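You operate a simulated robot arm through the tools that you are given. There is no shell and no other tool.

You are at the controls of a simulated robot arm. One attempt, no reset.

JOB
Clamp the panel, sand its rough edge smooth and put the block back.
Fine: lock the fence knob and clamp before you sand; the panel stays against its fence.

Only the result counts: the job must be done as asked and must still hold three seconds after the hand-in. Knocking over, shifting, dropping, spilling or breaking anything else fails it.

ROBOT AND FRAMES
A 6-joint arm with a two-finger gripper, fixed in place. Base frame: the origin is on the floor under the middle of its stand, x ahead of it, y to its left, z up. Units: mm, rad, N and s.
It reaches about 1637 mm from its shoulder. Its first joint turns from -2.897 to 2.897 rad. Payload 3.43 kg.
The TCP is the grasp point between the finger pads, 20 mm short of the fingertips. In the tool frame z runs along the fingers and y along their closing line. The gripper opens to 190 mm; its body begins 248 mm behind the TCP.
Orientation is that of the tool frame in the base frame, as [roll, pitch, yaw] about the fixed x, y, z axes, in that order (R = Rz(yaw) Ry(pitch) Rx(roll)). With the fingers straight down and closing along the base's y, the tool's x points along the base's -x, its y along +y and its z along -z.

CONTROLS
- The arm moves only by the tool drive_tool. Its argument "deltas" is a list of rows, each a list of 7 numbers: the shift along the tool's x, y, z in units of 25 mm (1.0 is 25 mm), then the turn, a rotation vector about the tool's x, y, z in units of 4 degrees (1.0 is 4 degrees), then the closure, from 0 (fully open) to 1 (shut). In form: [[x, y, z, wx, wy, wz, hand], ...]. A call has 1 to 20 rows; each row shifts and turns the commanded pose from where the row before left it, along the tool's axes as they then stand. A call with a number of a shift or a turn outside -1 to 1 is refused whole. A row lasts 0.2 s, in which the tool goes at most 50 mm and 0.15 rad; a call with a longer step from one row to the next is refused whole, and so is a gripper value outside its range. Where a pose cannot be reached the arm comes as near as it can. A force on the tool above 40 N (or 10 N above the force at the start of the call, whichever is more), or a blocked arm, ends the call early, and 0.2 s more pass. The fingers move at their own pace (about 45 mm/s each) and stop on an object; they squeeze with about 43 N. The grip force told is the motor's: it shows also when the fingers shut on nothing. Time passes only in rows, and 0.2 s behind the last, so rows that do not move let the fingers close. The reply holds the time, the measured pose of the TCP, the force on the tool along the base axes, the opening and the grip force, in the units named above and with some noise, with the torque about the TCP (base axes, N m) and any sound that the robot's microphone picked up.
- Cameras (640 x 400 px; columns grow to the right, rows downward): "scene" is fixed at [220.5, -648.5, 1562.4]; the picture's right is [0.88, -0.47, 0.00], its down [-0.23, -0.44, -0.87] and it looks along [0.41, 0.77, -0.50] (base axes); focal length 313 px, centre (320, 200). "wrist" rides on the gripper at [70, -8, -288] in the tool frame; the picture's right is [0.12, 0.99, 0.00], its down [-0.96, 0.12, -0.25] and it looks along [-0.25, 0.03, 0.97] (tool axes); focal length 261 px, centre (320, 200). There is no depth. A picture from a camera that has moved, and an enlarged one, comes with that camera's place and axes in the base frame and with its lens.
- camera(camera): a new picture of that camera. No time passes.
- slide_trunk(by): slides the trunk up (or, below 0, down) by that many mm; the arm rides with it, the base frame stays. It gives what a move gives, with no picture.
- enlarge(camera, box): a new picture of the part [left, top, right, bottom] of that camera's present view, enlarged. No time passes.
- sign_off(): hands the job in; it is judged then, once.

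Nothing tells you positions but the pictures and the camera data. Unless the task says otherwise, let go and move clear before handing in.

The tools are called after "Request:" as a command line: name --pt "numbers of a row" for each row, then --argument value for the rest, lists and objects as JSON in quotes. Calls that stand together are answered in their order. drive_tool: Moves the arm, as the interface text tells. Its arguments: {"type":"object","properties":{"deltas":{"type":"array"}},"required":["deltas"]} The other tools are called the same way: slide_trunk (by) moves the trunk up or down; camera (camera) takes a picture; enlarge (camera, box) takes an enlarged picture of a part of a camera's view; sign_off () hands the job in.

At the start:

```text
time_s: 0.0
eef_pos: [680.3, 235.9, 1228.9]
ee_rot: [3.141, 0.001, -3.141]
contact_force: [-0.2, 0.6, -0.5]
moment: [-0.03, -0.01, 0.01]
opening: 189.9
grip_force: 0.1
trunk travel left (down, up): [-150.0, 90.0]
```

scene: 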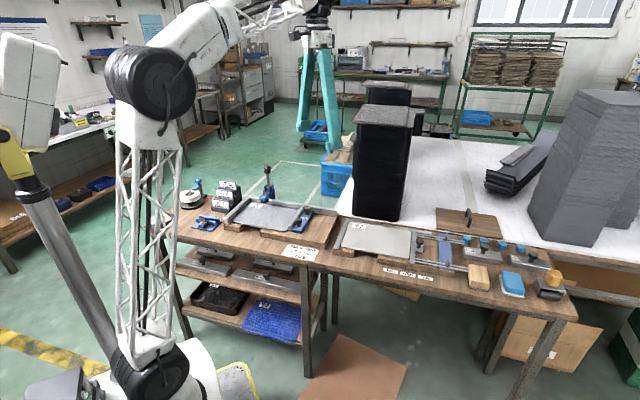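
wrist: 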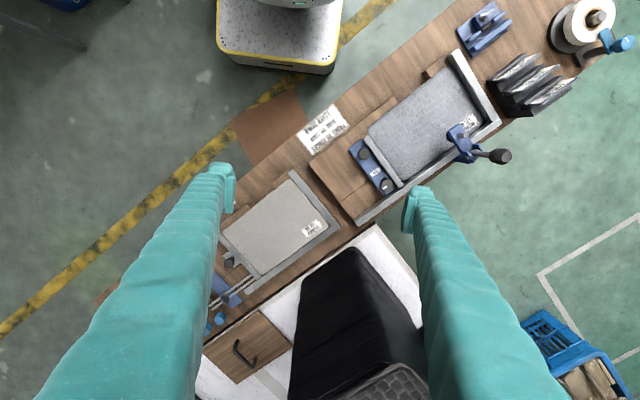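

I see a bench running diagonally with two panel fixtures: one with a clamp lever and blue knobs, and another with a fence. Tools (blocks) are at the right end. I'll enlarge parts of the views to identify things before moving.

Request:
enlarge --camera "scene" --box '[170, 150, 330, 250]'

Request:
enlarge --camera "scene" --box '[320, 200, 480, 300]'

Request:
enlarge --camera "scene" --box '[430, 210, 590, 310]'

Request:
enlarge --camera "wrist" --box '[300, 0, 620, 200]'

Request:
enlarge --camera "wrist" --box '[180, 150, 400, 400]'

```text
4.00 times, centred on (250, 200) of scene
camera zoom: at [220.5, -648.5, 1562.4], right [0.88, -0.47, 0.0], down [-0.23, -0.44, -0.87], along [0.41, 0.77, -0.5], focal length 1251 px, centre (600, 200)
```

zoom: 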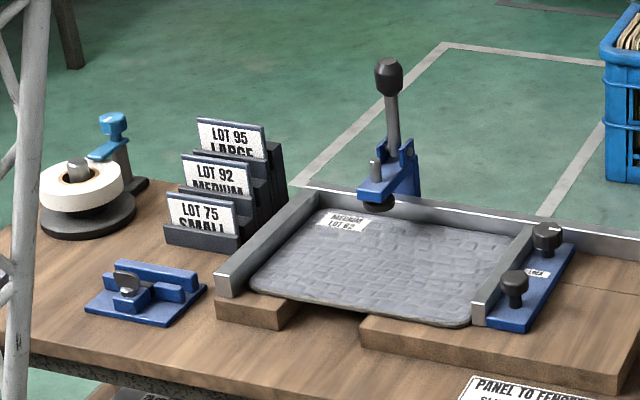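

```text
4.00 times, centred on (400, 250) of scene
camera zoom: at [220.5, -648.5, 1562.4], right [0.88, -0.47, 0.0], down [-0.23, -0.44, -0.87], along [0.41, 0.77, -0.5], focal length 1251 px, centre (0, 0)
```

zoom: 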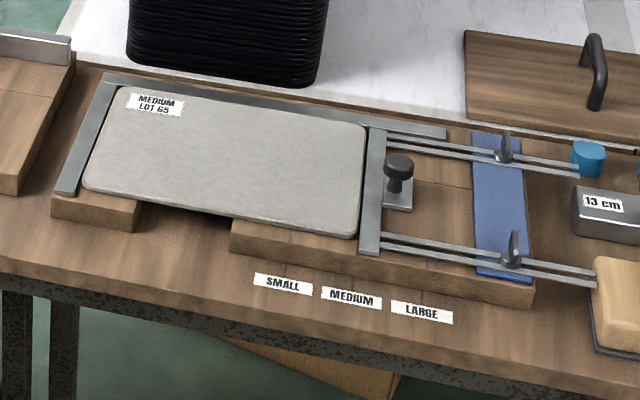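

```text
4.00 times, centred on (510, 260) of scene
camera zoom: at [220.5, -648.5, 1562.4], right [0.88, -0.47, 0.0], down [-0.23, -0.44, -0.87], along [0.41, 0.77, -0.5], focal length 1251 px, centre (-440, -40)
```

zoom: 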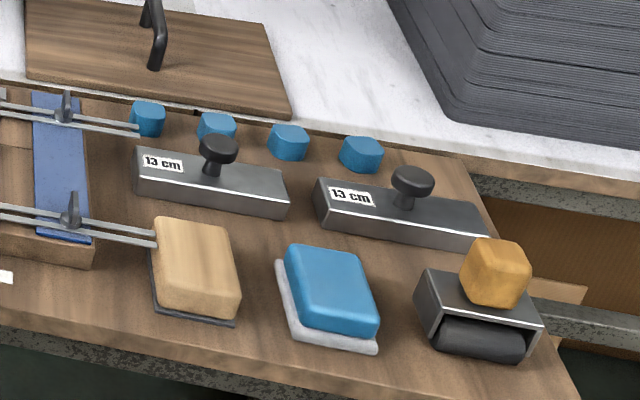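

```text
2.00 times, centred on (460, 100) of wrist
camera zoom: at [611.2, 225.8, 1515.5], right [-0.12, 0.99, 0.0], down [0.96, 0.12, 0.25], along [0.25, 0.03, -0.97], focal length 521 px, centre (40, 400)
```

zoom: 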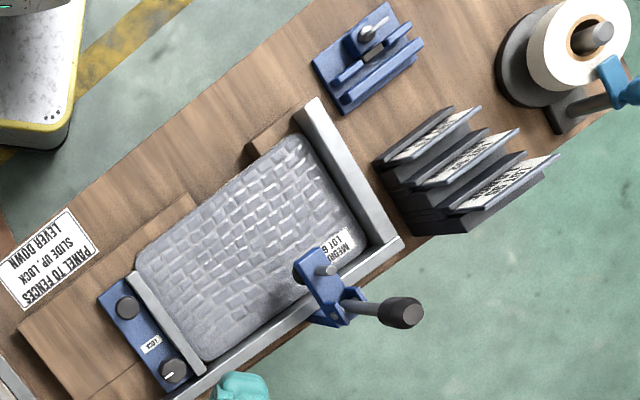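

```text
1.60 times, centred on (290, 275) of wrist
camera zoom: at [611.2, 225.8, 1515.5], right [-0.12, 0.99, 0.0], down [0.96, 0.12, 0.25], along [0.25, 0.03, -0.97], focal length 417 px, centre (368, 80)
```

zoom: 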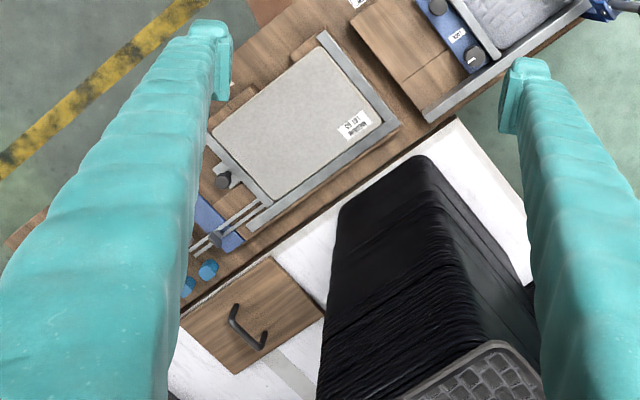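

The left fixture (LOT 62, lever clamp, blue lock plate) looks like the job fixture, and the blocks are at the right end of the bench. I'll move the wrist camera over the left fixture at a safe height for a closer look.

Request:
drive_tool --pt "0.48 0.93 0 0 0 0 0" --pt "0.48 0.93 0 0 0 0 0" --pt "0.48 0.93 0 0 0 0 0" --pt "0.48 0.93 0 0 0 0 0" --pt "0.48 0.93 0 0 0 0 0" --pt "0.48 0.93 0 0 0 0 0" --pt "0.48 0.93 0 0 0 0 0" --pt "0.48 0.93 0 0 0 0 0" --pt "0.48 0.93 0 0 0 0 0" --pt "0.48 0.93 0 0 0 0 0" --pt "0 0 0 0 0 0 0"

Request:
camera --camera "wrist"

Request:
camera --camera "scene"

```text
time_s: 2.4
eef_pos: [559.9, 469.7, 1230.0]
ee_rot: [3.141, 0.0, -3.141]
contact_force: [-0.5, -0.2, -1.0]
moment: [-0.01, 0.01, -0.03]
opening: 190.1
grip_force: 0.0
trunk travel left (down, up): [-150.0, 90.0]
```

```text
taken
camera wrist: at [491.1, 458.9, 1515.7], right [-0.12, 0.99, 0.0], down [0.96, 0.12, 0.25], along [0.25, 0.03, -0.97], focal length 261 px, centre (320, 200)
```

wrist: 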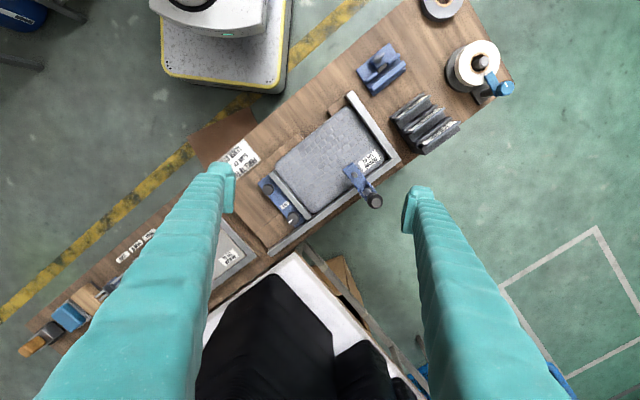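

```text
taken
```

scene: 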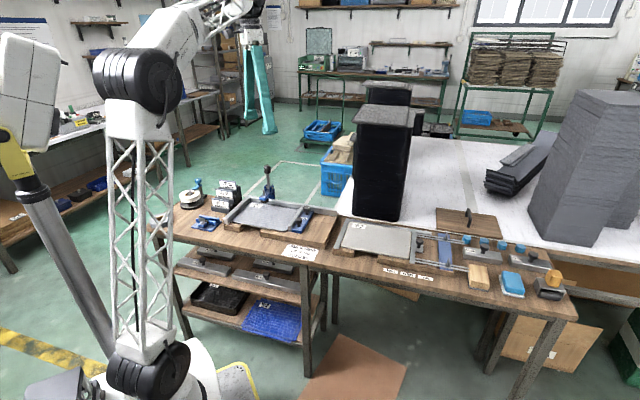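

Request:
enlarge --camera "wrist" --box '[240, 60, 440, 260]'

Request:
enlarge --camera "wrist" --box '[0, 200, 240, 370]'

Request:
enlarge --camera "scene" --box '[215, 185, 345, 265]'

Request:
enlarge --camera "scene" --box '[240, 150, 320, 220]'

Request:
enlarge --camera "scene" --box '[330, 205, 430, 285]'

Request:
enlarge --camera "scene" --box '[170, 230, 330, 350]'

```text
2.00 times, centred on (340, 160) of wrist
camera zoom: at [491.1, 458.9, 1515.7], right [-0.12, 0.99, 0.0], down [0.96, 0.12, 0.25], along [0.25, 0.03, -0.97], focal length 521 px, centre (280, 280)
```

zoom: 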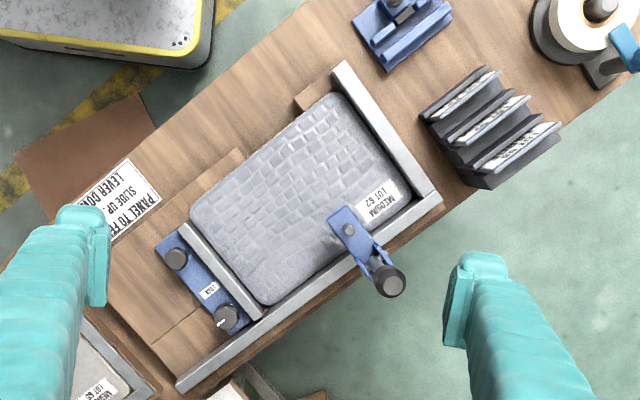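

```text
2.35 times, centred on (120, 285) of wrist
camera zoom: at [491.1, 458.9, 1515.7], right [-0.12, 0.99, 0.0], down [0.96, 0.12, 0.25], along [0.25, 0.03, -0.97], focal length 613 px, centre (791, 0)
```

zoom: 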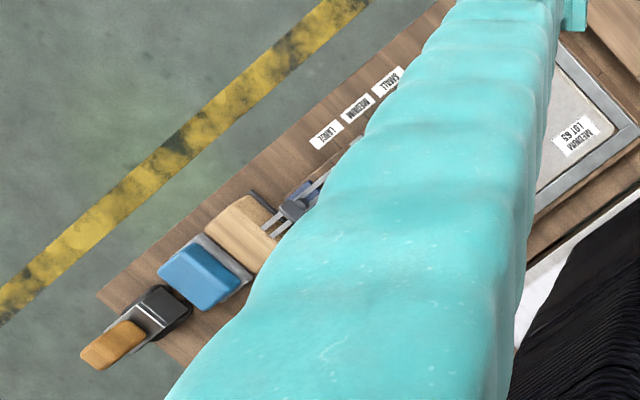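

```text
4.92 times, centred on (280, 225) of scene
camera zoom: at [220.5, -648.5, 1562.4], right [0.88, -0.47, 0.0], down [-0.23, -0.44, -0.87], along [0.41, 0.77, -0.5], focal length 1540 px, centre (517, 77)
```

zoom: 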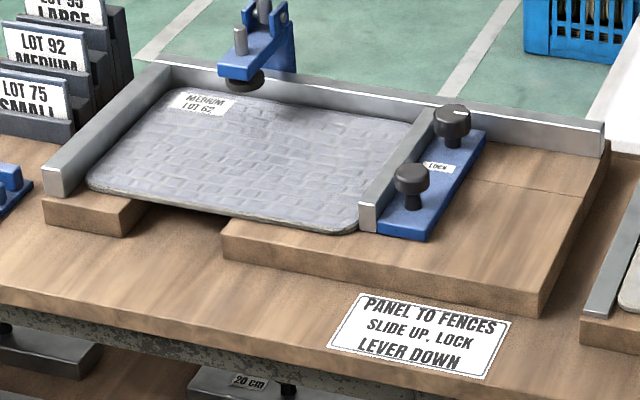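

```text
5.71 times, centred on (280, 185) of scene
camera zoom: at [220.5, -648.5, 1562.4], right [0.88, -0.47, 0.0], down [-0.23, -0.44, -0.87], along [0.41, 0.77, -0.5], focal length 1788 px, centre (549, 286)
```

zoom: 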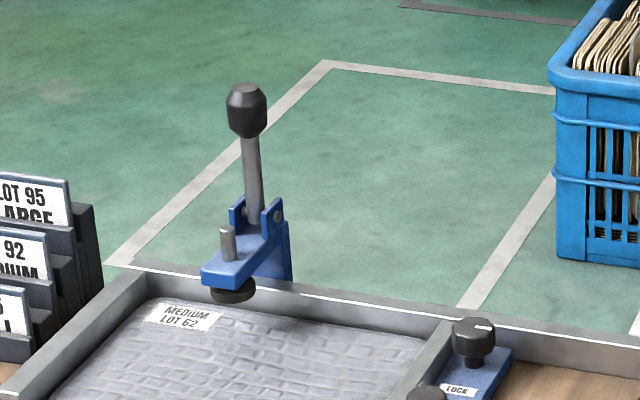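

```text
5.00 times, centred on (380, 245) of scene
camera zoom: at [220.5, -648.5, 1562.4], right [0.88, -0.47, 0.0], down [-0.23, -0.44, -0.87], along [0.41, 0.77, -0.5], focal length 1564 px, centre (20, -25)
```

zoom: 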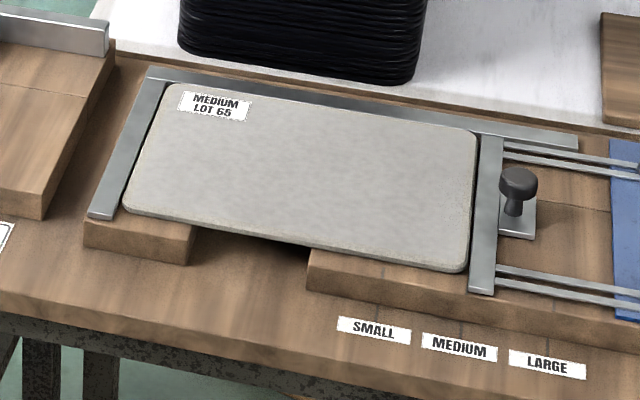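

```text
3.33 times, centred on (250, 290) of scene
camera zoom: at [220.5, -648.5, 1562.4], right [0.88, -0.47, 0.0], down [-0.23, -0.44, -0.87], along [0.41, 0.77, -0.5], focal length 1043 px, centre (553, -100)
```

zoom: 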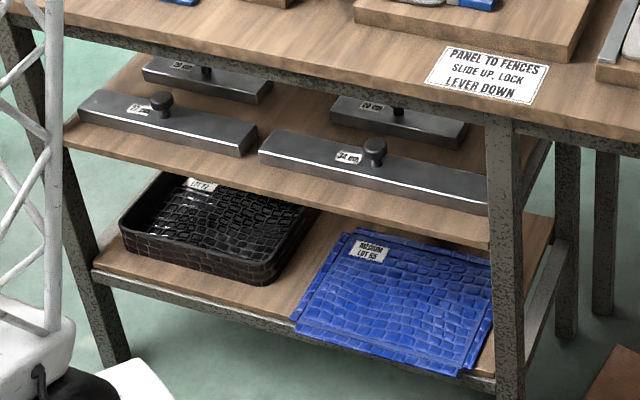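

The left fixture's sign reads "PANEL TO FENCES / SLIDE UP, LOCK / LEVER DOWN". I'll zoom in on its details to check the gaps, the lock knob and the rough edge.

Request:
enlarge --camera "wrist" --box '[250, 160, 314, 224]'

Request:
enlarge --camera "wrist" --box '[330, 130, 410, 210]'

Request:
enlarge --camera "wrist" --box '[270, 85, 370, 185]'

Request:
enlarge --camera "scene" --box '[220, 200, 310, 245]'

Request:
enlarge --camera "scene" --box '[285, 200, 325, 240]'

Request:
enlarge --camera "scene" --box '[455, 250, 575, 310]'

```text
6.25 times, centred on (282, 192) of wrist
camera zoom: at [491.1, 458.9, 1515.7], right [-0.12, 0.99, 0.0], down [0.96, 0.12, 0.25], along [0.25, 0.03, -0.97], focal length 1629 px, centre (558, 250)
```

zoom: 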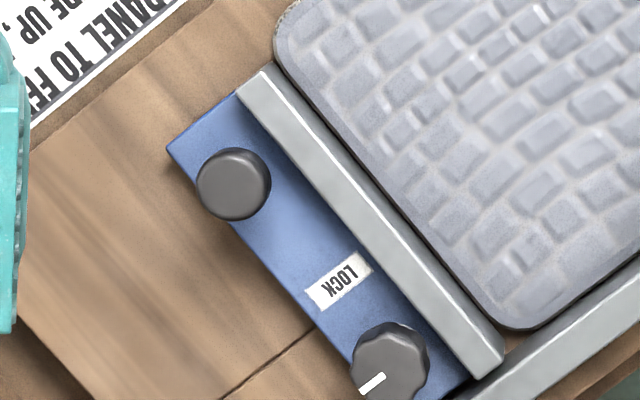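

```text
5.00 times, centred on (370, 170) of wrist
camera zoom: at [491.1, 458.9, 1515.7], right [-0.12, 0.99, 0.0], down [0.96, 0.12, 0.25], along [0.25, 0.03, -0.97], focal length 1303 px, centre (70, 350)
```

zoom: 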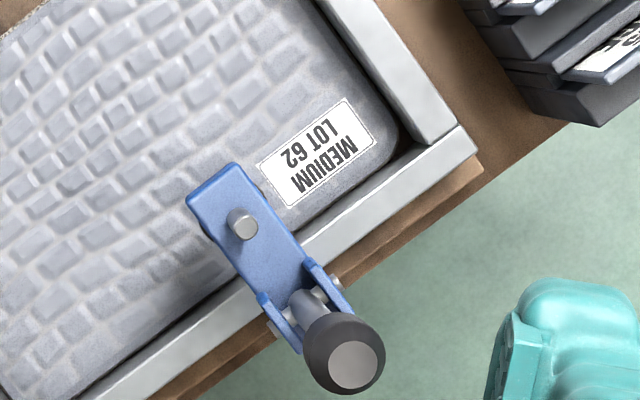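

```text
4.00 times, centred on (320, 135) of wrist
camera zoom: at [491.1, 458.9, 1515.7], right [-0.12, 0.99, 0.0], down [0.96, 0.12, 0.25], along [0.25, 0.03, -0.97], focal length 1043 px, centre (320, 460)
```

zoom: 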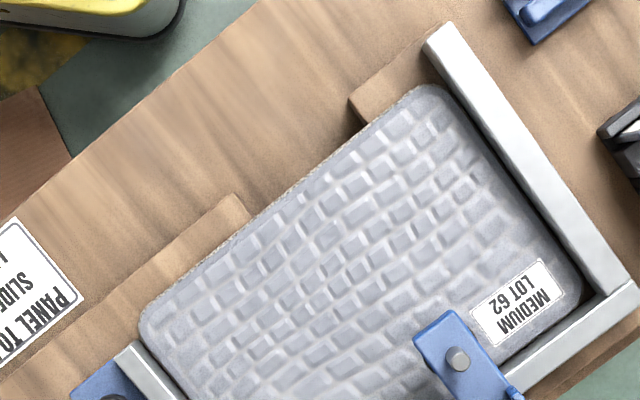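

```text
7.11 times, centred on (265, 222) of scene
camera zoom: at [220.5, -648.5, 1562.4], right [0.88, -0.47, 0.0], down [-0.23, -0.44, -0.87], along [0.41, 0.77, -0.5], focal length 2225 px, centre (711, 40)
```

zoom: 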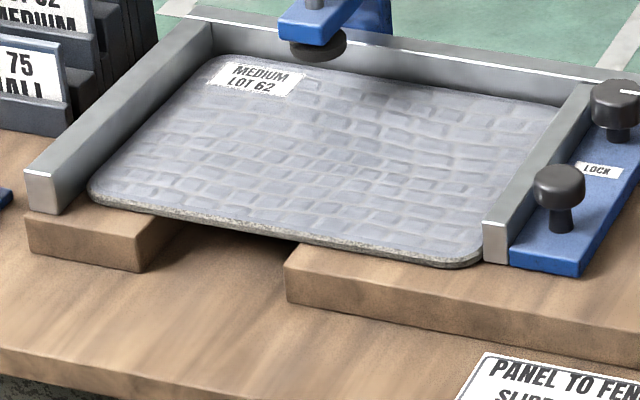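

```text
10.00 times, centred on (305, 220) of scene
camera zoom: at [220.5, -648.5, 1562.4], right [0.88, -0.47, 0.0], down [-0.23, -0.44, -0.87], along [0.41, 0.77, -0.5], focal length 3128 px, centre (470, 0)
```

zoom: 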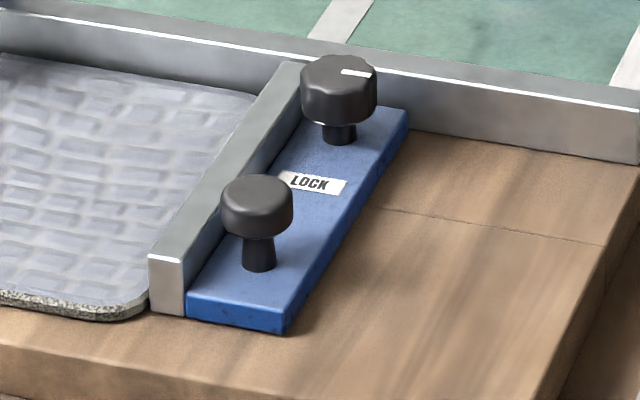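

```text
5.33 times, centred on (515, 280) of scene
camera zoom: at [220.5, -648.5, 1562.4], right [0.88, -0.47, 0.0], down [-0.23, -0.44, -0.87], along [0.41, 0.77, -0.5], focal length 1668 px, centre (-720, -227)
```

zoom: 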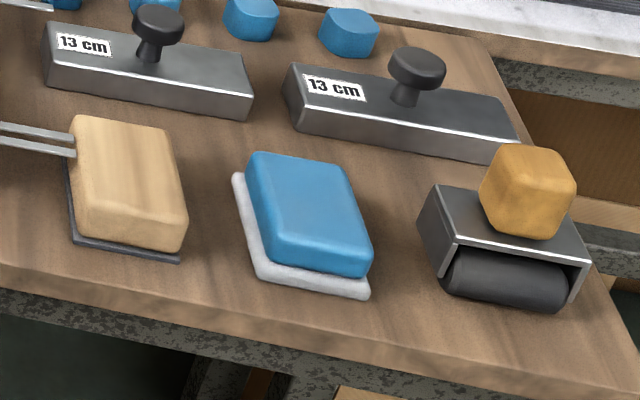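

The left panel (LOT 62) has a rough, speckled front edge, and the tan block with the dark underside is the sanding block. I'll align the tool with the bench and come lower to measure the fixture.

Request:
drive_tool --pt "0 0 0 0 0 -0.95 0" --pt "0 0 0 0 0 -0.95 0" --pt "0 0 0 0 0 -0.95 0" --pt "0 0 0 0 0 -0.95 0" --pt "0 0 0 0 0 -0.95 0" --pt "0 0 0 0 0 -0.95 0" --pt "0 0 0 0 0 -0.95 0" --pt "0 0 0 0 0 -0.95 0" --pt "0 0 0 0 0 -0.95 0" --pt "0 0 0 0 0 -0.95 0" --pt "0 0 0 0 0 -0.95 0" --pt "0 0 0 0 0 -0.95 0" --pt "0.6 0.12 1 0 0 0 0" --pt "0.6 0.12 1 0 0 0 0" --pt "0.6 0.12 1 0 0 0 0" --pt "0.6 0.12 1 0 0 0 0" --pt "0 0 0 0 0 0 0"

Request:
camera --camera "wrist"

```text
time_s: 6.0
eef_pos: [508.4, 433.0, 1129.2]
ee_rot: [-3.141, 0.0, -2.345]
contact_force: [-0.3, 0.4, -0.3]
moment: [0.02, 0.0, 0.02]
opening: 190.0
grip_force: 0.0
trunk travel left (down, up): [-150.0, 90.0]
```

```text
taken
camera wrist: at [466.5, 375.1, 1414.9], right [-0.79, 0.61, 0.0], down [0.59, 0.77, 0.25], along [0.15, 0.2, -0.97], focal length 261 px, centre (320, 200)
```

wrist: 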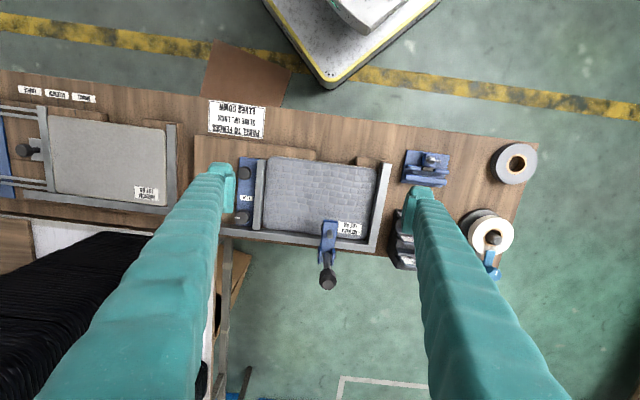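

Request:
enlarge --camera "wrist" --box '[230, 145, 310, 245]'

Request:
enlarge --camera "wrist" --box '[300, 145, 400, 305]'

Request:
enlarge --camera "wrist" --box '[340, 150, 400, 190]'

Request:
enlarge --camera "wrist" --box '[340, 215, 400, 255]'

Request:
enlarge --camera "wrist" --box '[235, 150, 295, 190]'

Request:
enlarge --camera "wrist" --box '[230, 205, 290, 245]'

```text
4.00 times, centred on (270, 195) of wrist
camera zoom: at [466.5, 375.1, 1414.9], right [-0.79, 0.61, 0.0], down [0.59, 0.77, 0.25], along [0.15, 0.2, -0.97], focal length 1043 px, centre (520, 220)
```

zoom: 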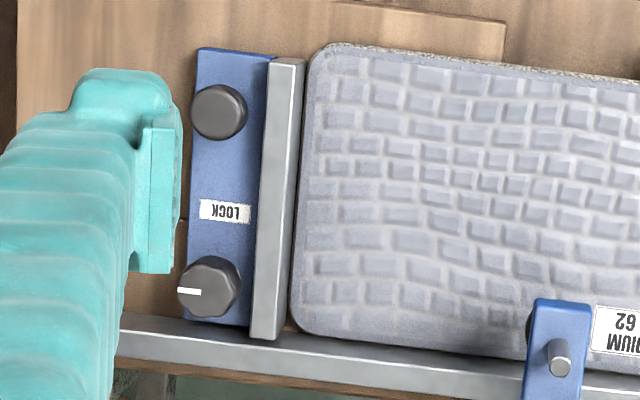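

```text
2.50 times, centred on (350, 225) of wrist
camera zoom: at [466.5, 375.1, 1414.9], right [-0.79, 0.61, 0.0], down [0.59, 0.77, 0.25], along [0.15, 0.2, -0.97], focal length 652 px, centre (245, 138)
```

zoom: 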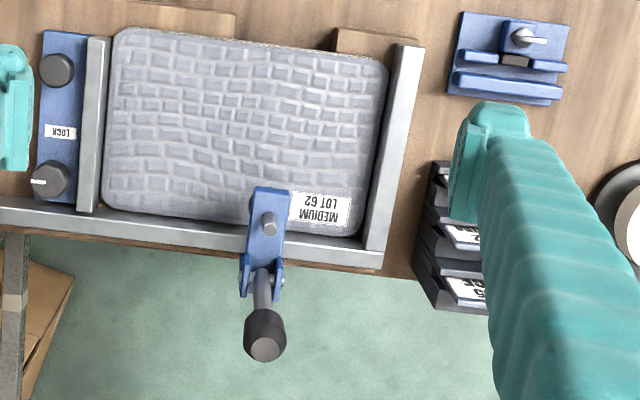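

```text
10.00 times, centred on (370, 170) of wrist
camera zoom: at [466.5, 375.1, 1414.9], right [-0.79, 0.61, 0.0], down [0.59, 0.77, 0.25], along [0.15, 0.2, -0.97], focal length 2606 px, centre (-180, 500)
```

zoom: 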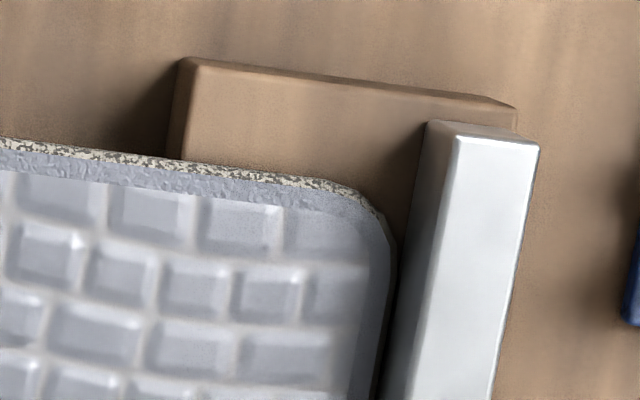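

```text
10.00 times, centred on (370, 235) of wrist
camera zoom: at [466.5, 375.1, 1414.9], right [-0.79, 0.61, 0.0], down [0.59, 0.77, 0.25], along [0.15, 0.2, -0.97], focal length 2606 px, centre (-180, -150)
```

zoom: 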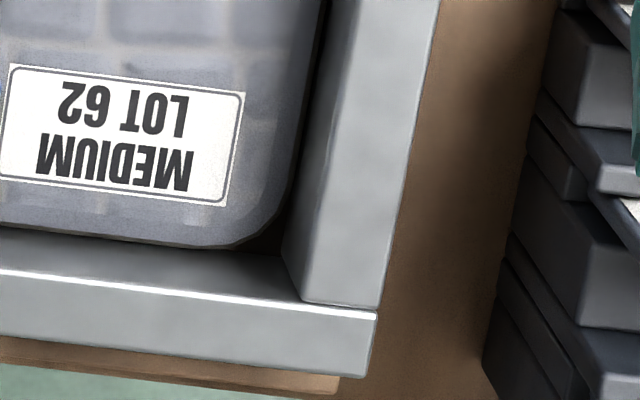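

```text
10.00 times, centred on (265, 170) of wrist
camera zoom: at [466.5, 375.1, 1414.9], right [-0.79, 0.61, 0.0], down [0.59, 0.77, 0.25], along [0.15, 0.2, -0.97], focal length 2606 px, centre (870, 500)
```

zoom: 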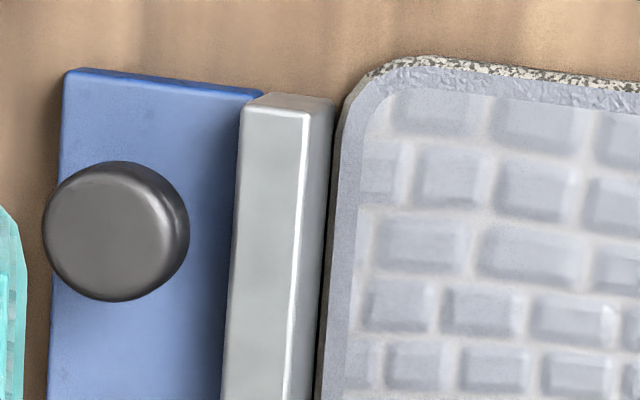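

```text
10.00 times, centred on (260, 225) of wrist
camera zoom: at [466.5, 375.1, 1414.9], right [-0.79, 0.61, 0.0], down [0.59, 0.77, 0.25], along [0.15, 0.2, -0.97], focal length 2606 px, centre (920, -50)
```

zoom: 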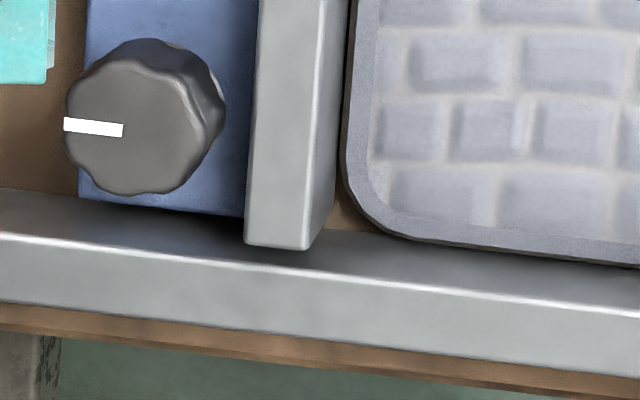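

I have rough positions: panel front edge along v≈660, bench top z≈774, panel top ≈803, lock knob near (724, 416, 846). Next I'll look closely at the clamp and the lock knob.

Request:
enlarge --camera "wrist" --box '[310, 210, 350, 300]'

Request:
enlarge --camera "scene" --box '[250, 160, 290, 215]'

Request:
enlarge --camera "scene" --box '[225, 180, 265, 205]'

Request:
enlarge --camera "scene" --box '[455, 255, 505, 295]'

Request:
enlarge --camera "scene" --box '[225, 215, 305, 245]'

```text
4.44 times, centred on (330, 255) of wrist
camera zoom: at [466.5, 375.1, 1414.9], right [-0.79, 0.61, 0.0], down [0.59, 0.77, 0.25], along [0.15, 0.2, -0.97], focal length 1158 px, centre (276, -44)
```

zoom: 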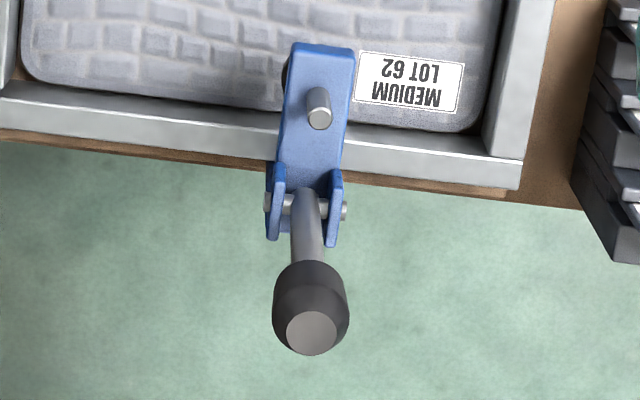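

```text
7.27 times, centred on (270, 188) of scene
camera zoom: at [220.5, -648.5, 1562.4], right [0.88, -0.47, 0.0], down [-0.23, -0.44, -0.87], along [0.41, 0.77, -0.5], focal length 2275 px, centre (684, 291)
```

zoom: 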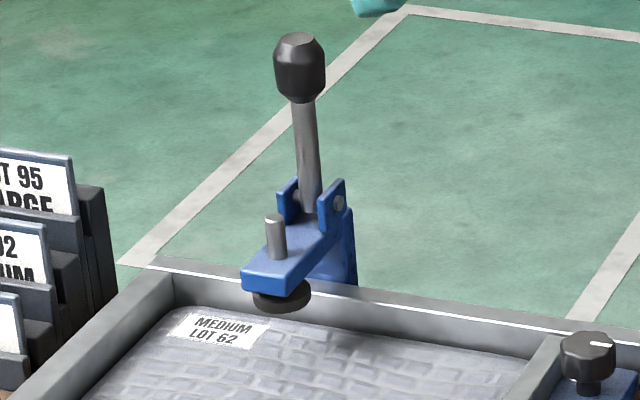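

```text
16.00 times, centred on (245, 192) of scene
camera zoom: at [220.5, -648.5, 1562.4], right [0.88, -0.47, 0.0], down [-0.23, -0.44, -0.87], along [0.41, 0.77, -0.5], focal length 5005 px, centre (1520, 320)
```

zoom: 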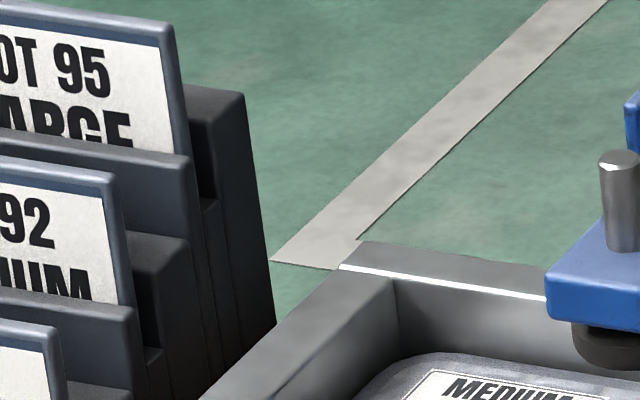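

```text
10.00 times, centred on (480, 275) of scene
camera zoom: at [220.5, -648.5, 1562.4], right [0.88, -0.47, 0.0], down [-0.23, -0.44, -0.87], along [0.41, 0.77, -0.5], focal length 3128 px, centre (-1280, -550)
```

zoom: 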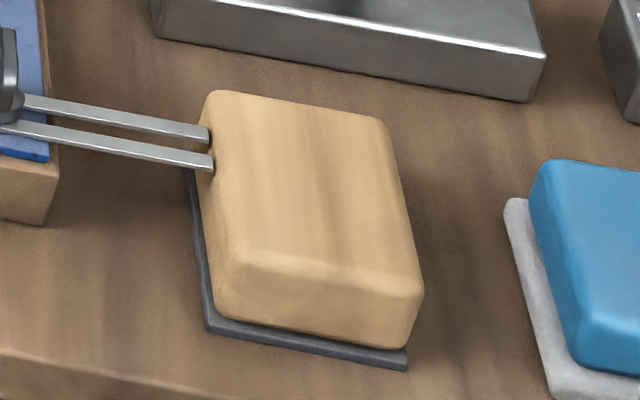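

```text
8.00 times, centred on (265, 230) of scene
camera zoom: at [220.5, -648.5, 1562.4], right [0.88, -0.47, 0.0], down [-0.23, -0.44, -0.87], along [0.41, 0.77, -0.5], focal length 2503 px, centre (760, -40)
```

zoom: 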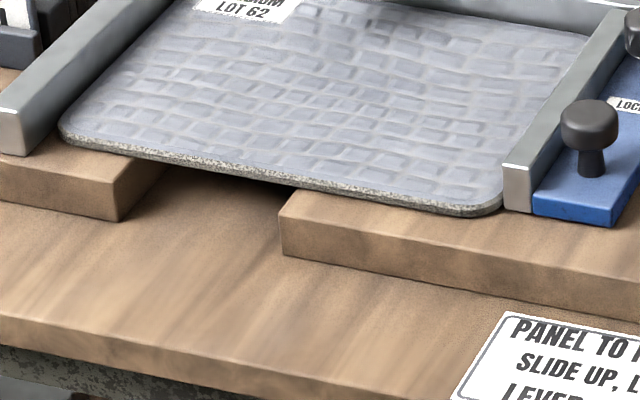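

The sandpaper block and the clamp parts are clear now. I'll move above the lock knob near (724, 416), staying well above it, to refine its position.

Request:
drive_tool --pt "-0.693 -0.83 0.9 0 0 0 0" --pt "-0.693 -0.83 0.9 0 0 0 0" --pt "-0.693 -0.83 0.9 0 0 0 0" --pt "-0.693 -0.83 0.9 0 0 0 0" --pt "-0.693 -0.83 0.9 0 0 0 0.2" --pt "-0.693 -0.83 0.9 0 0 0 0.4" --pt "-0.693 -0.83 0.9 0 0 0 0.6" --pt "-0.693 -0.83 0.9 0 0 0 0.68" --pt "0 0 0 0 0 0 0.68" --pt "0 0 0 0 0 0 0.68"

Request:
camera --camera "wrist"

Request:
enlarge --camera "scene" --box '[210, 130, 370, 250]'

```text
time_s: 8.2
eef_pos: [725.4, 417.8, 950.0]
ee_rot: [3.14, -0.001, -2.345]
contact_force: [-0.3, 0.2, -0.8]
moment: [-0.01, 0.01, 0.0]
opening: 68.9
grip_force: 0.0
trunk travel left (down, up): [-150.0, 90.0]
```

```text
taken
camera wrist: at [683.5, 359.2, 1236.8], right [-0.79, 0.61, 0.0], down [0.59, 0.77, 0.25], along [0.15, 0.2, -0.97], focal length 261 px, centre (320, 200)
```

wrist: 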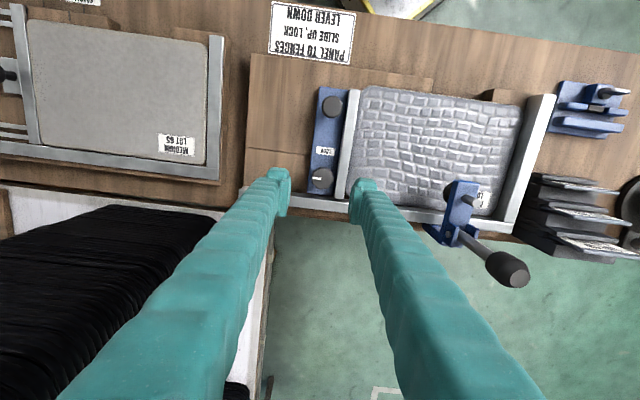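

```text
3.33 times, centred on (290, 190) of scene
camera zoom: at [220.5, -648.5, 1562.4], right [0.88, -0.47, 0.0], down [-0.23, -0.44, -0.87], along [0.41, 0.77, -0.5], focal length 1043 px, centre (420, 233)
```

zoom: 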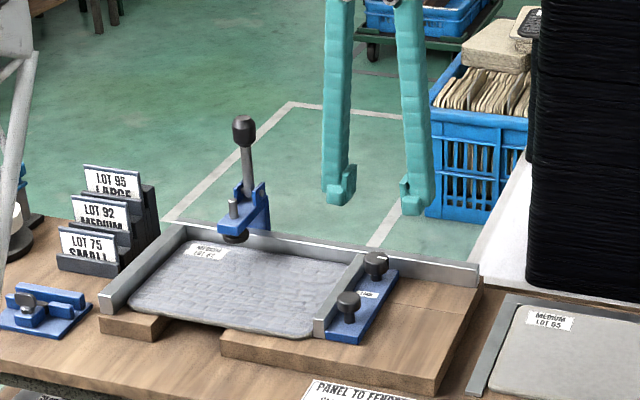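

Request:
enlarge --camera "wrist" --box '[300, 75, 380, 215]'

Request:
enlarge --camera "wrist" --box '[300, 155, 350, 205]'

Request:
enlarge --camera "wrist" --box '[315, 80, 375, 130]'

```text
2.86 times, centred on (340, 145) of wrist
camera zoom: at [683.5, 359.2, 1236.8], right [-0.79, 0.61, 0.0], down [0.59, 0.77, 0.25], along [0.15, 0.2, -0.97], focal length 745 px, centre (263, 357)
```

zoom: 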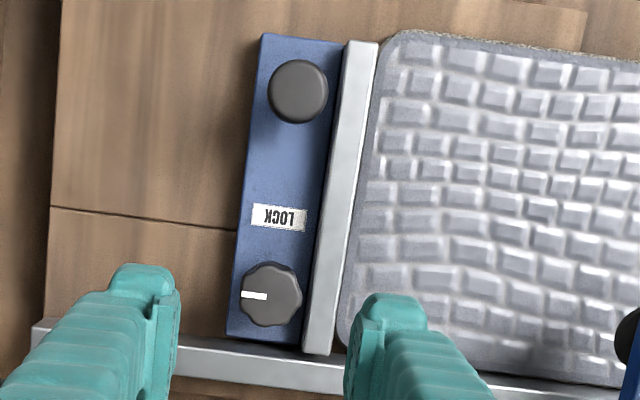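

```text
8.00 times, centred on (325, 180) of wrist
camera zoom: at [683.5, 359.2, 1236.8], right [-0.79, 0.61, 0.0], down [0.59, 0.77, 0.25], along [0.15, 0.2, -0.97], focal length 2085 px, centre (280, 360)
```

zoom: 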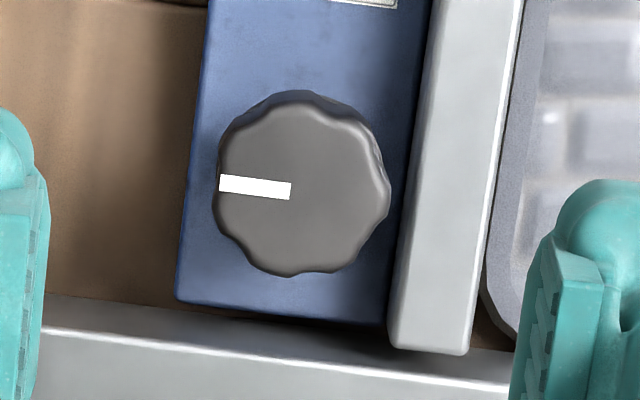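

```text
8.00 times, centred on (345, 105) of wrist
camera zoom: at [683.5, 359.2, 1236.8], right [-0.79, 0.61, 0.0], down [0.59, 0.77, 0.25], along [0.15, 0.2, -0.97], focal length 2085 px, centre (120, 960)
```

zoom: 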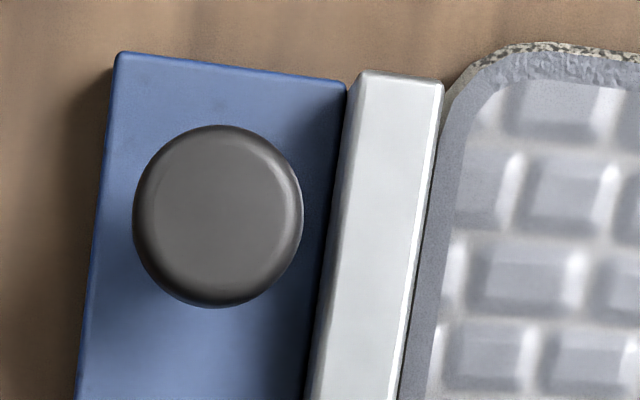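

The lock knob is at about (721, 417). I'll turn the gripper 90° so the fingers close along the fence's length rather than along its slide direction. After that I'll lower a bit and look again.

Request:
drive_tool --pt "0 0 0 0 0 -0.98 0.68" --pt "0 0 0 0 0 -0.98 0.68" --pt "0 0 0 0 0 -0.98 0.68" --pt "0 0 0 0 0 -0.98 0.68" --pt "0 0 0 0 0 -0.98 0.68" --pt "0 0 0 0 0 -0.98 0.68" --pt "0 0 0 0 0 -0.98 0.68" --pt "0 0 0 0 0 -0.98 0.68" --pt "0 0 0 0 0 -0.98 0.68" --pt "0 0 0 0 0 -0.98 0.68" --pt "0 0 0 0 0 -0.98 0.68" --pt "0 0 0 0 0 -0.98 0.68" --pt "0 0 0 0 0 -0.98 0.68" --pt "0 0 0 0 0 -0.98 0.68" --pt "0 0 0 0 0 -0.98 0.68" --pt "0 0 0 0 0 -0.98 0.68" --pt "0 0 0 0 0 -0.98 0.68" --pt "0 0 0 0 0 -0.98 0.68" --pt "0 0 0 0 0 -0.98 0.68" --pt "0 0 0 0 0 -0.98 0.68"

Request:
drive_tool --pt "0 0 0 0 0 -0.98 0.7" --pt "0 0 0 0 0 -0.98 0.7" --pt "0 0 0 0 0 -0.94 0.7" --pt "-0.06 0.08 0.7 0 0 0 0.7" --pt "-0.06 0.08 0.7 0 0 0 0.7" --pt "0 0 0 0 0 0 0.7"

Request:
camera --camera "wrist"

```text
time_s: 12.4
eef_pos: [726.0, 416.5, 948.6]
ee_rot: [3.141, 0.0, -0.975]
contact_force: [0.4, -1.2, -0.4]
moment: [-0.02, 0.01, -0.02]
opening: 61.0
grip_force: 0.1
trunk travel left (down, up): [-150.0, 90.0]
```

```text
time_s: 13.8
eef_pos: [721.1, 415.1, 913.8]
ee_rot: [-3.141, 0.0, -0.774]
contact_force: [1.0, -1.3, 1.2]
moment: [0.01, 0.0, 0.0]
opening: 57.1
grip_force: 0.1
trunk travel left (down, up): [-150.0, 90.0]
```

```text
taken
camera wrist: at [777.9, 370.4, 1200.2], right [-0.61, -0.79, 0.0], down [-0.77, 0.59, 0.25], along [-0.2, 0.15, -0.97], focal length 261 px, centre (320, 200)
```

wrist: 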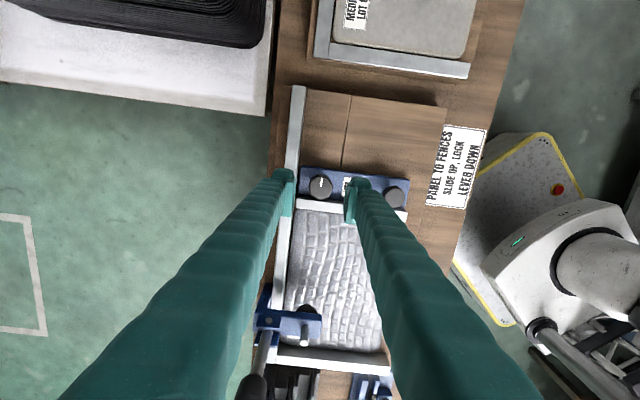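

Request:
enlarge --camera "wrist" --box '[280, 160, 380, 230]'

```text
5.71 times, centred on (330, 195) of wrist
camera zoom: at [777.9, 370.4, 1200.2], right [-0.61, -0.79, 0.0], down [-0.77, 0.59, 0.25], along [-0.2, 0.15, -0.97], focal length 1489 px, centre (263, 229)
```

zoom: 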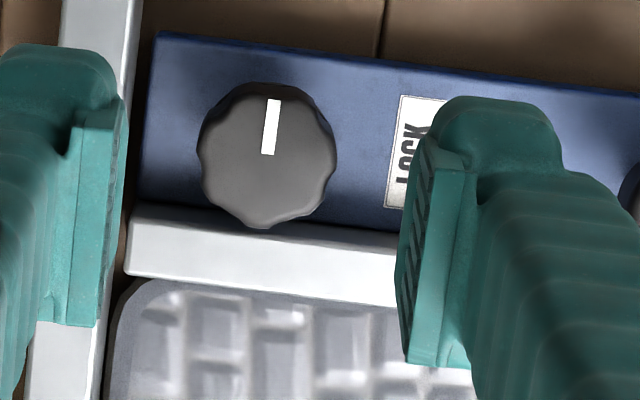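

Combining the wrist views puts the lock knob at about (720, 414) with its top near z≈855, so I'm nearly centred on it. I'll go down to TCP z≈861 and check.

Request:
drive_tool --pt "0 0 0.7 0 0 0 0.7" --pt "0 0 0.7 0 0 0 0.7" --pt "0 0 0.7 0 0 0 0.7" --pt "0 0 0 0 0 0 0.7"

Request:
enlarge --camera "wrist" --box '[260, 150, 380, 230]'

Request:
enlarge --camera "scene" --box '[270, 180, 340, 240]'

```text
time_s: 14.8
eef_pos: [720.8, 415.0, 861.4]
ee_rot: [-3.141, 0.001, -0.774]
contact_force: [0.0, 0.9, 0.5]
moment: [-0.01, 0.03, 0.01]
opening: 56.9
grip_force: 0.0
trunk travel left (down, up): [-150.0, 90.0]
```

```text
5.00 times, centred on (320, 190) of wrist
camera zoom: at [778.8, 370.3, 1147.6], right [-0.61, -0.79, 0.0], down [-0.77, 0.59, 0.25], along [-0.2, 0.15, -0.97], focal length 1303 px, centre (320, 250)
```

zoom: 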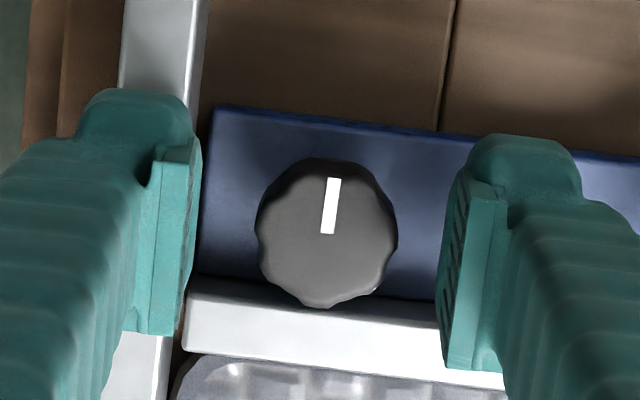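

```text
6.67 times, centred on (305, 210) of scene
camera zoom: at [220.5, -648.5, 1562.4], right [0.88, -0.47, 0.0], down [-0.23, -0.44, -0.87], along [0.41, 0.77, -0.5], focal length 2086 px, centre (420, 133)
```

zoom: 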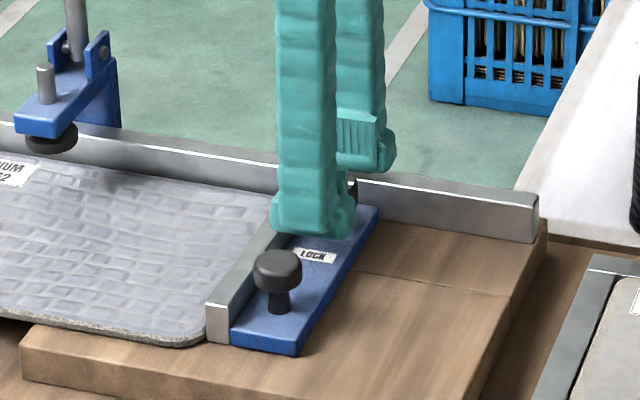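

Request:
drive_tool --pt "0 0 0 0 0 0 1" --pt "0 0 0 0 0 0 1" --pt "0 0 0 0 0 0 1" --pt "0 0 0 0 0 0 1"

Request:
enlarge --camera "wrist" --box '[260, 150, 380, 230]'

Request:
enlarge --camera "scene" --box '[270, 180, 340, 240]'

```text
time_s: 15.8
eef_pos: [719.8, 414.8, 860.6]
ee_rot: [3.138, 0.0, -0.775]
contact_force: [-13.9, -12.5, -3.8]
moment: [-0.13, 0.14, 0.03]
opening: 32.0
grip_force: 45.2
trunk travel left (down, up): [-150.0, 90.0]
```

```text
5.00 times, centred on (320, 190) of wrist
camera zoom: at [778.3, 369.3, 1147.5], right [-0.61, -0.79, 0.0], down [-0.77, 0.59, 0.25], along [-0.2, 0.15, -0.97], focal length 1303 px, centre (320, 250)
```

zoom: 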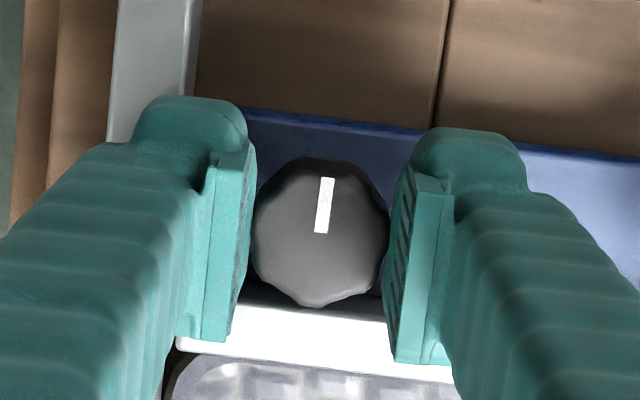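

```text
6.67 times, centred on (305, 210) of scene
camera zoom: at [220.5, -648.5, 1562.4], right [0.88, -0.47, 0.0], down [-0.23, -0.44, -0.87], along [0.41, 0.77, -0.5], focal length 2086 px, centre (420, 133)
```

zoom: 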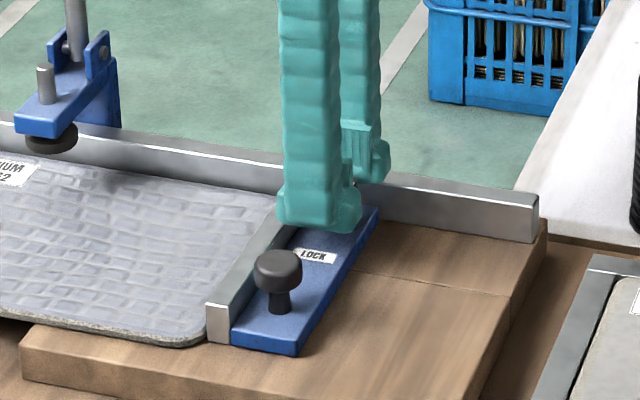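

The knob is gripped at 32 mm. I'll relieve the side load, then nudge the fence toward the panel in small steps while watching the force.

Request:
drive_tool --pt "0 0.05 0 0 0 0 1" --pt "-0.04 0 0 0 0 0 1" --pt "0 0 0 0 0 0 1"

Request:
drive_tool --pt "-0.04 0 0 0 0 0 1" --pt "0 0 0 0 0 0 1"

```text
time_s: 16.6
eef_pos: [719.4, 416.4, 861.2]
ee_rot: [-3.141, 0.0, -0.774]
contact_force: [-2.8, -5.4, -4.3]
moment: [-0.05, -0.05, 0.0]
opening: 31.7
grip_force: 44.8
trunk travel left (down, up): [-150.0, 90.0]
```

```text
time_s: 17.2
eef_pos: [718.2, 416.0, 861.2]
ee_rot: [3.14, 0.0, -0.777]
contact_force: [-0.7, -5.7, -7.6]
moment: [-0.09, -0.04, 0.02]
opening: 31.7
grip_force: 44.7
trunk travel left (down, up): [-150.0, 90.0]
```

Request:
drive_tool --pt "-0.04 0 0 0 0 0 1" --pt "0 0 0 0 0 0 1"

Request:
drive_tool --pt "-0.04 0 0 0 0 0 1" --pt "0 0 0 0 0 0 1"

Request:
enlarge --camera "wrist" --box '[280, 150, 400, 230]'

```text
time_s: 17.8
eef_pos: [719.0, 416.0, 862.1]
ee_rot: [3.141, -0.001, -0.776]
contact_force: [6.6, -7.7, -9.3]
moment: [-0.15, -0.14, -0.01]
opening: 31.5
grip_force: 44.9
trunk travel left (down, up): [-150.0, 90.0]
```

```text
time_s: 18.4
eef_pos: [716.9, 415.1, 860.9]
ee_rot: [3.141, 0.0, -0.775]
contact_force: [15.7, -10.5, -7.7]
moment: [-0.15, -0.24, 0.01]
opening: 31.5
grip_force: 45.4
trunk travel left (down, up): [-150.0, 90.0]
```

```text
5.00 times, centred on (340, 190) of wrist
camera zoom: at [776.0, 370.7, 1147.7], right [-0.61, -0.79, 0.0], down [-0.77, 0.59, 0.25], along [-0.2, 0.15, -0.97], focal length 1303 px, centre (220, 250)
```

zoom: 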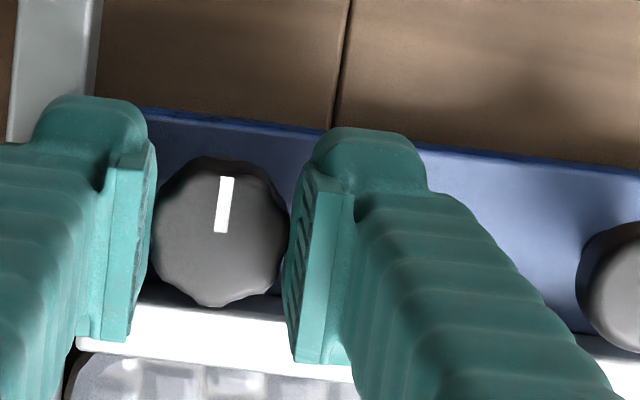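

The fence is firmly against the panel, with resistance rising steadily to about 18 N. Now I'll turn the lock knob clockwise, toward the LOCK label, in stages.

Request:
drive_tool --pt "0.02 0 0 0 0 1 1" --pt "0 0 0 0 0 1 1" --pt "0 0 0 0 0 1 1" --pt "0 0 0 0 0 1 1" --pt "0 0 0 0 0 1 1" --pt "0 0 0 0 0 0 1"

Request:
enlarge --camera "wrist" --box '[280, 150, 400, 230]'

```text
time_s: 19.8
eef_pos: [717.7, 414.9, 861.5]
ee_rot: [-3.141, 0.001, -1.125]
contact_force: [17.3, -16.0, -8.0]
moment: [-0.18, -0.14, -0.03]
opening: 31.7
grip_force: 44.6
trunk travel left (down, up): [-150.0, 90.0]
```

```text
5.00 times, centred on (340, 190) of wrist
camera zoom: at [757.7, 354.0, 1147.8], right [-0.84, -0.54, 0.0], down [-0.52, 0.82, 0.25], along [-0.13, 0.21, -0.97], focal length 1303 px, centre (220, 250)
```

zoom: 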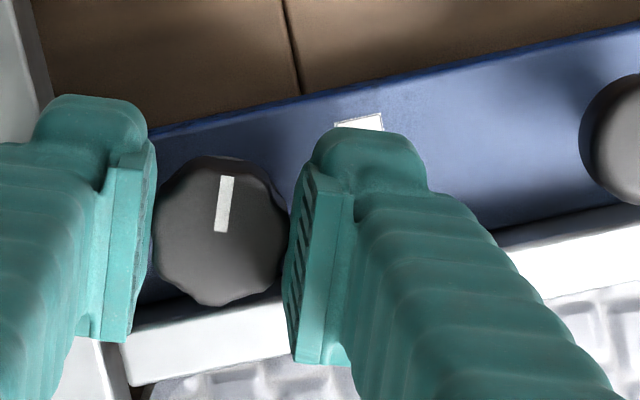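

Request:
drive_tool --pt "0 0 0 0 0 1 1" --pt "0 0 0 0 0 1 1" --pt "0 0 0 0 0 1 1" --pt "0 0 0 0 0 1 1" --pt "0 0 0 0 0 1 1" --pt "0 0 0 0 0 1 1" --pt "0 0 0 0 0 1 1" --pt "0 0 0 0 0 1 1" --pt "0 0 0 0 0 1 1" --pt "0 0 0 0 0 0 1"

Request:
drive_tool --pt "0 0 0 0 0 1 1" --pt "0 0 0 0 0 1 1" --pt "0 0 0 0 0 1 1" --pt "0 0 0 0 0 1 1" --pt "0 0 0 0 0 1 1" --pt "0 0 0 0 0 1 1" --pt "0 0 0 0 0 0 1"

Request:
enlarge --camera "wrist" --box '[260, 130, 380, 230]'

```text
time_s: 22.0
eef_pos: [717.5, 415.5, 861.5]
ee_rot: [-3.141, 0.0, -1.753]
contact_force: [9.6, -19.9, -0.6]
moment: [-0.2, -0.05, -0.02]
opening: 31.3
grip_force: 45.2
trunk travel left (down, up): [-150.0, 90.0]
```

```text
time_s: 23.6
eef_pos: [717.0, 415.5, 861.1]
ee_rot: [3.141, -0.001, -2.171]
contact_force: [-1.3, -25.2, -2.3]
moment: [-0.26, 0.07, -0.03]
opening: 31.7
grip_force: 44.6
trunk travel left (down, up): [-150.0, 90.0]
```

```text
4.00 times, centred on (320, 180) of wrist
camera zoom: at [685.6, 351.4, 1147.9], right [-0.89, 0.46, 0.0], down [0.45, 0.86, 0.25], along [0.11, 0.22, -0.97], focal length 1043 px, centre (320, 280)
```

zoom: 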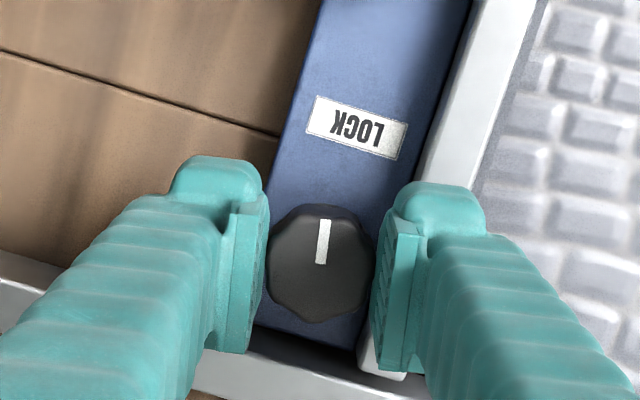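

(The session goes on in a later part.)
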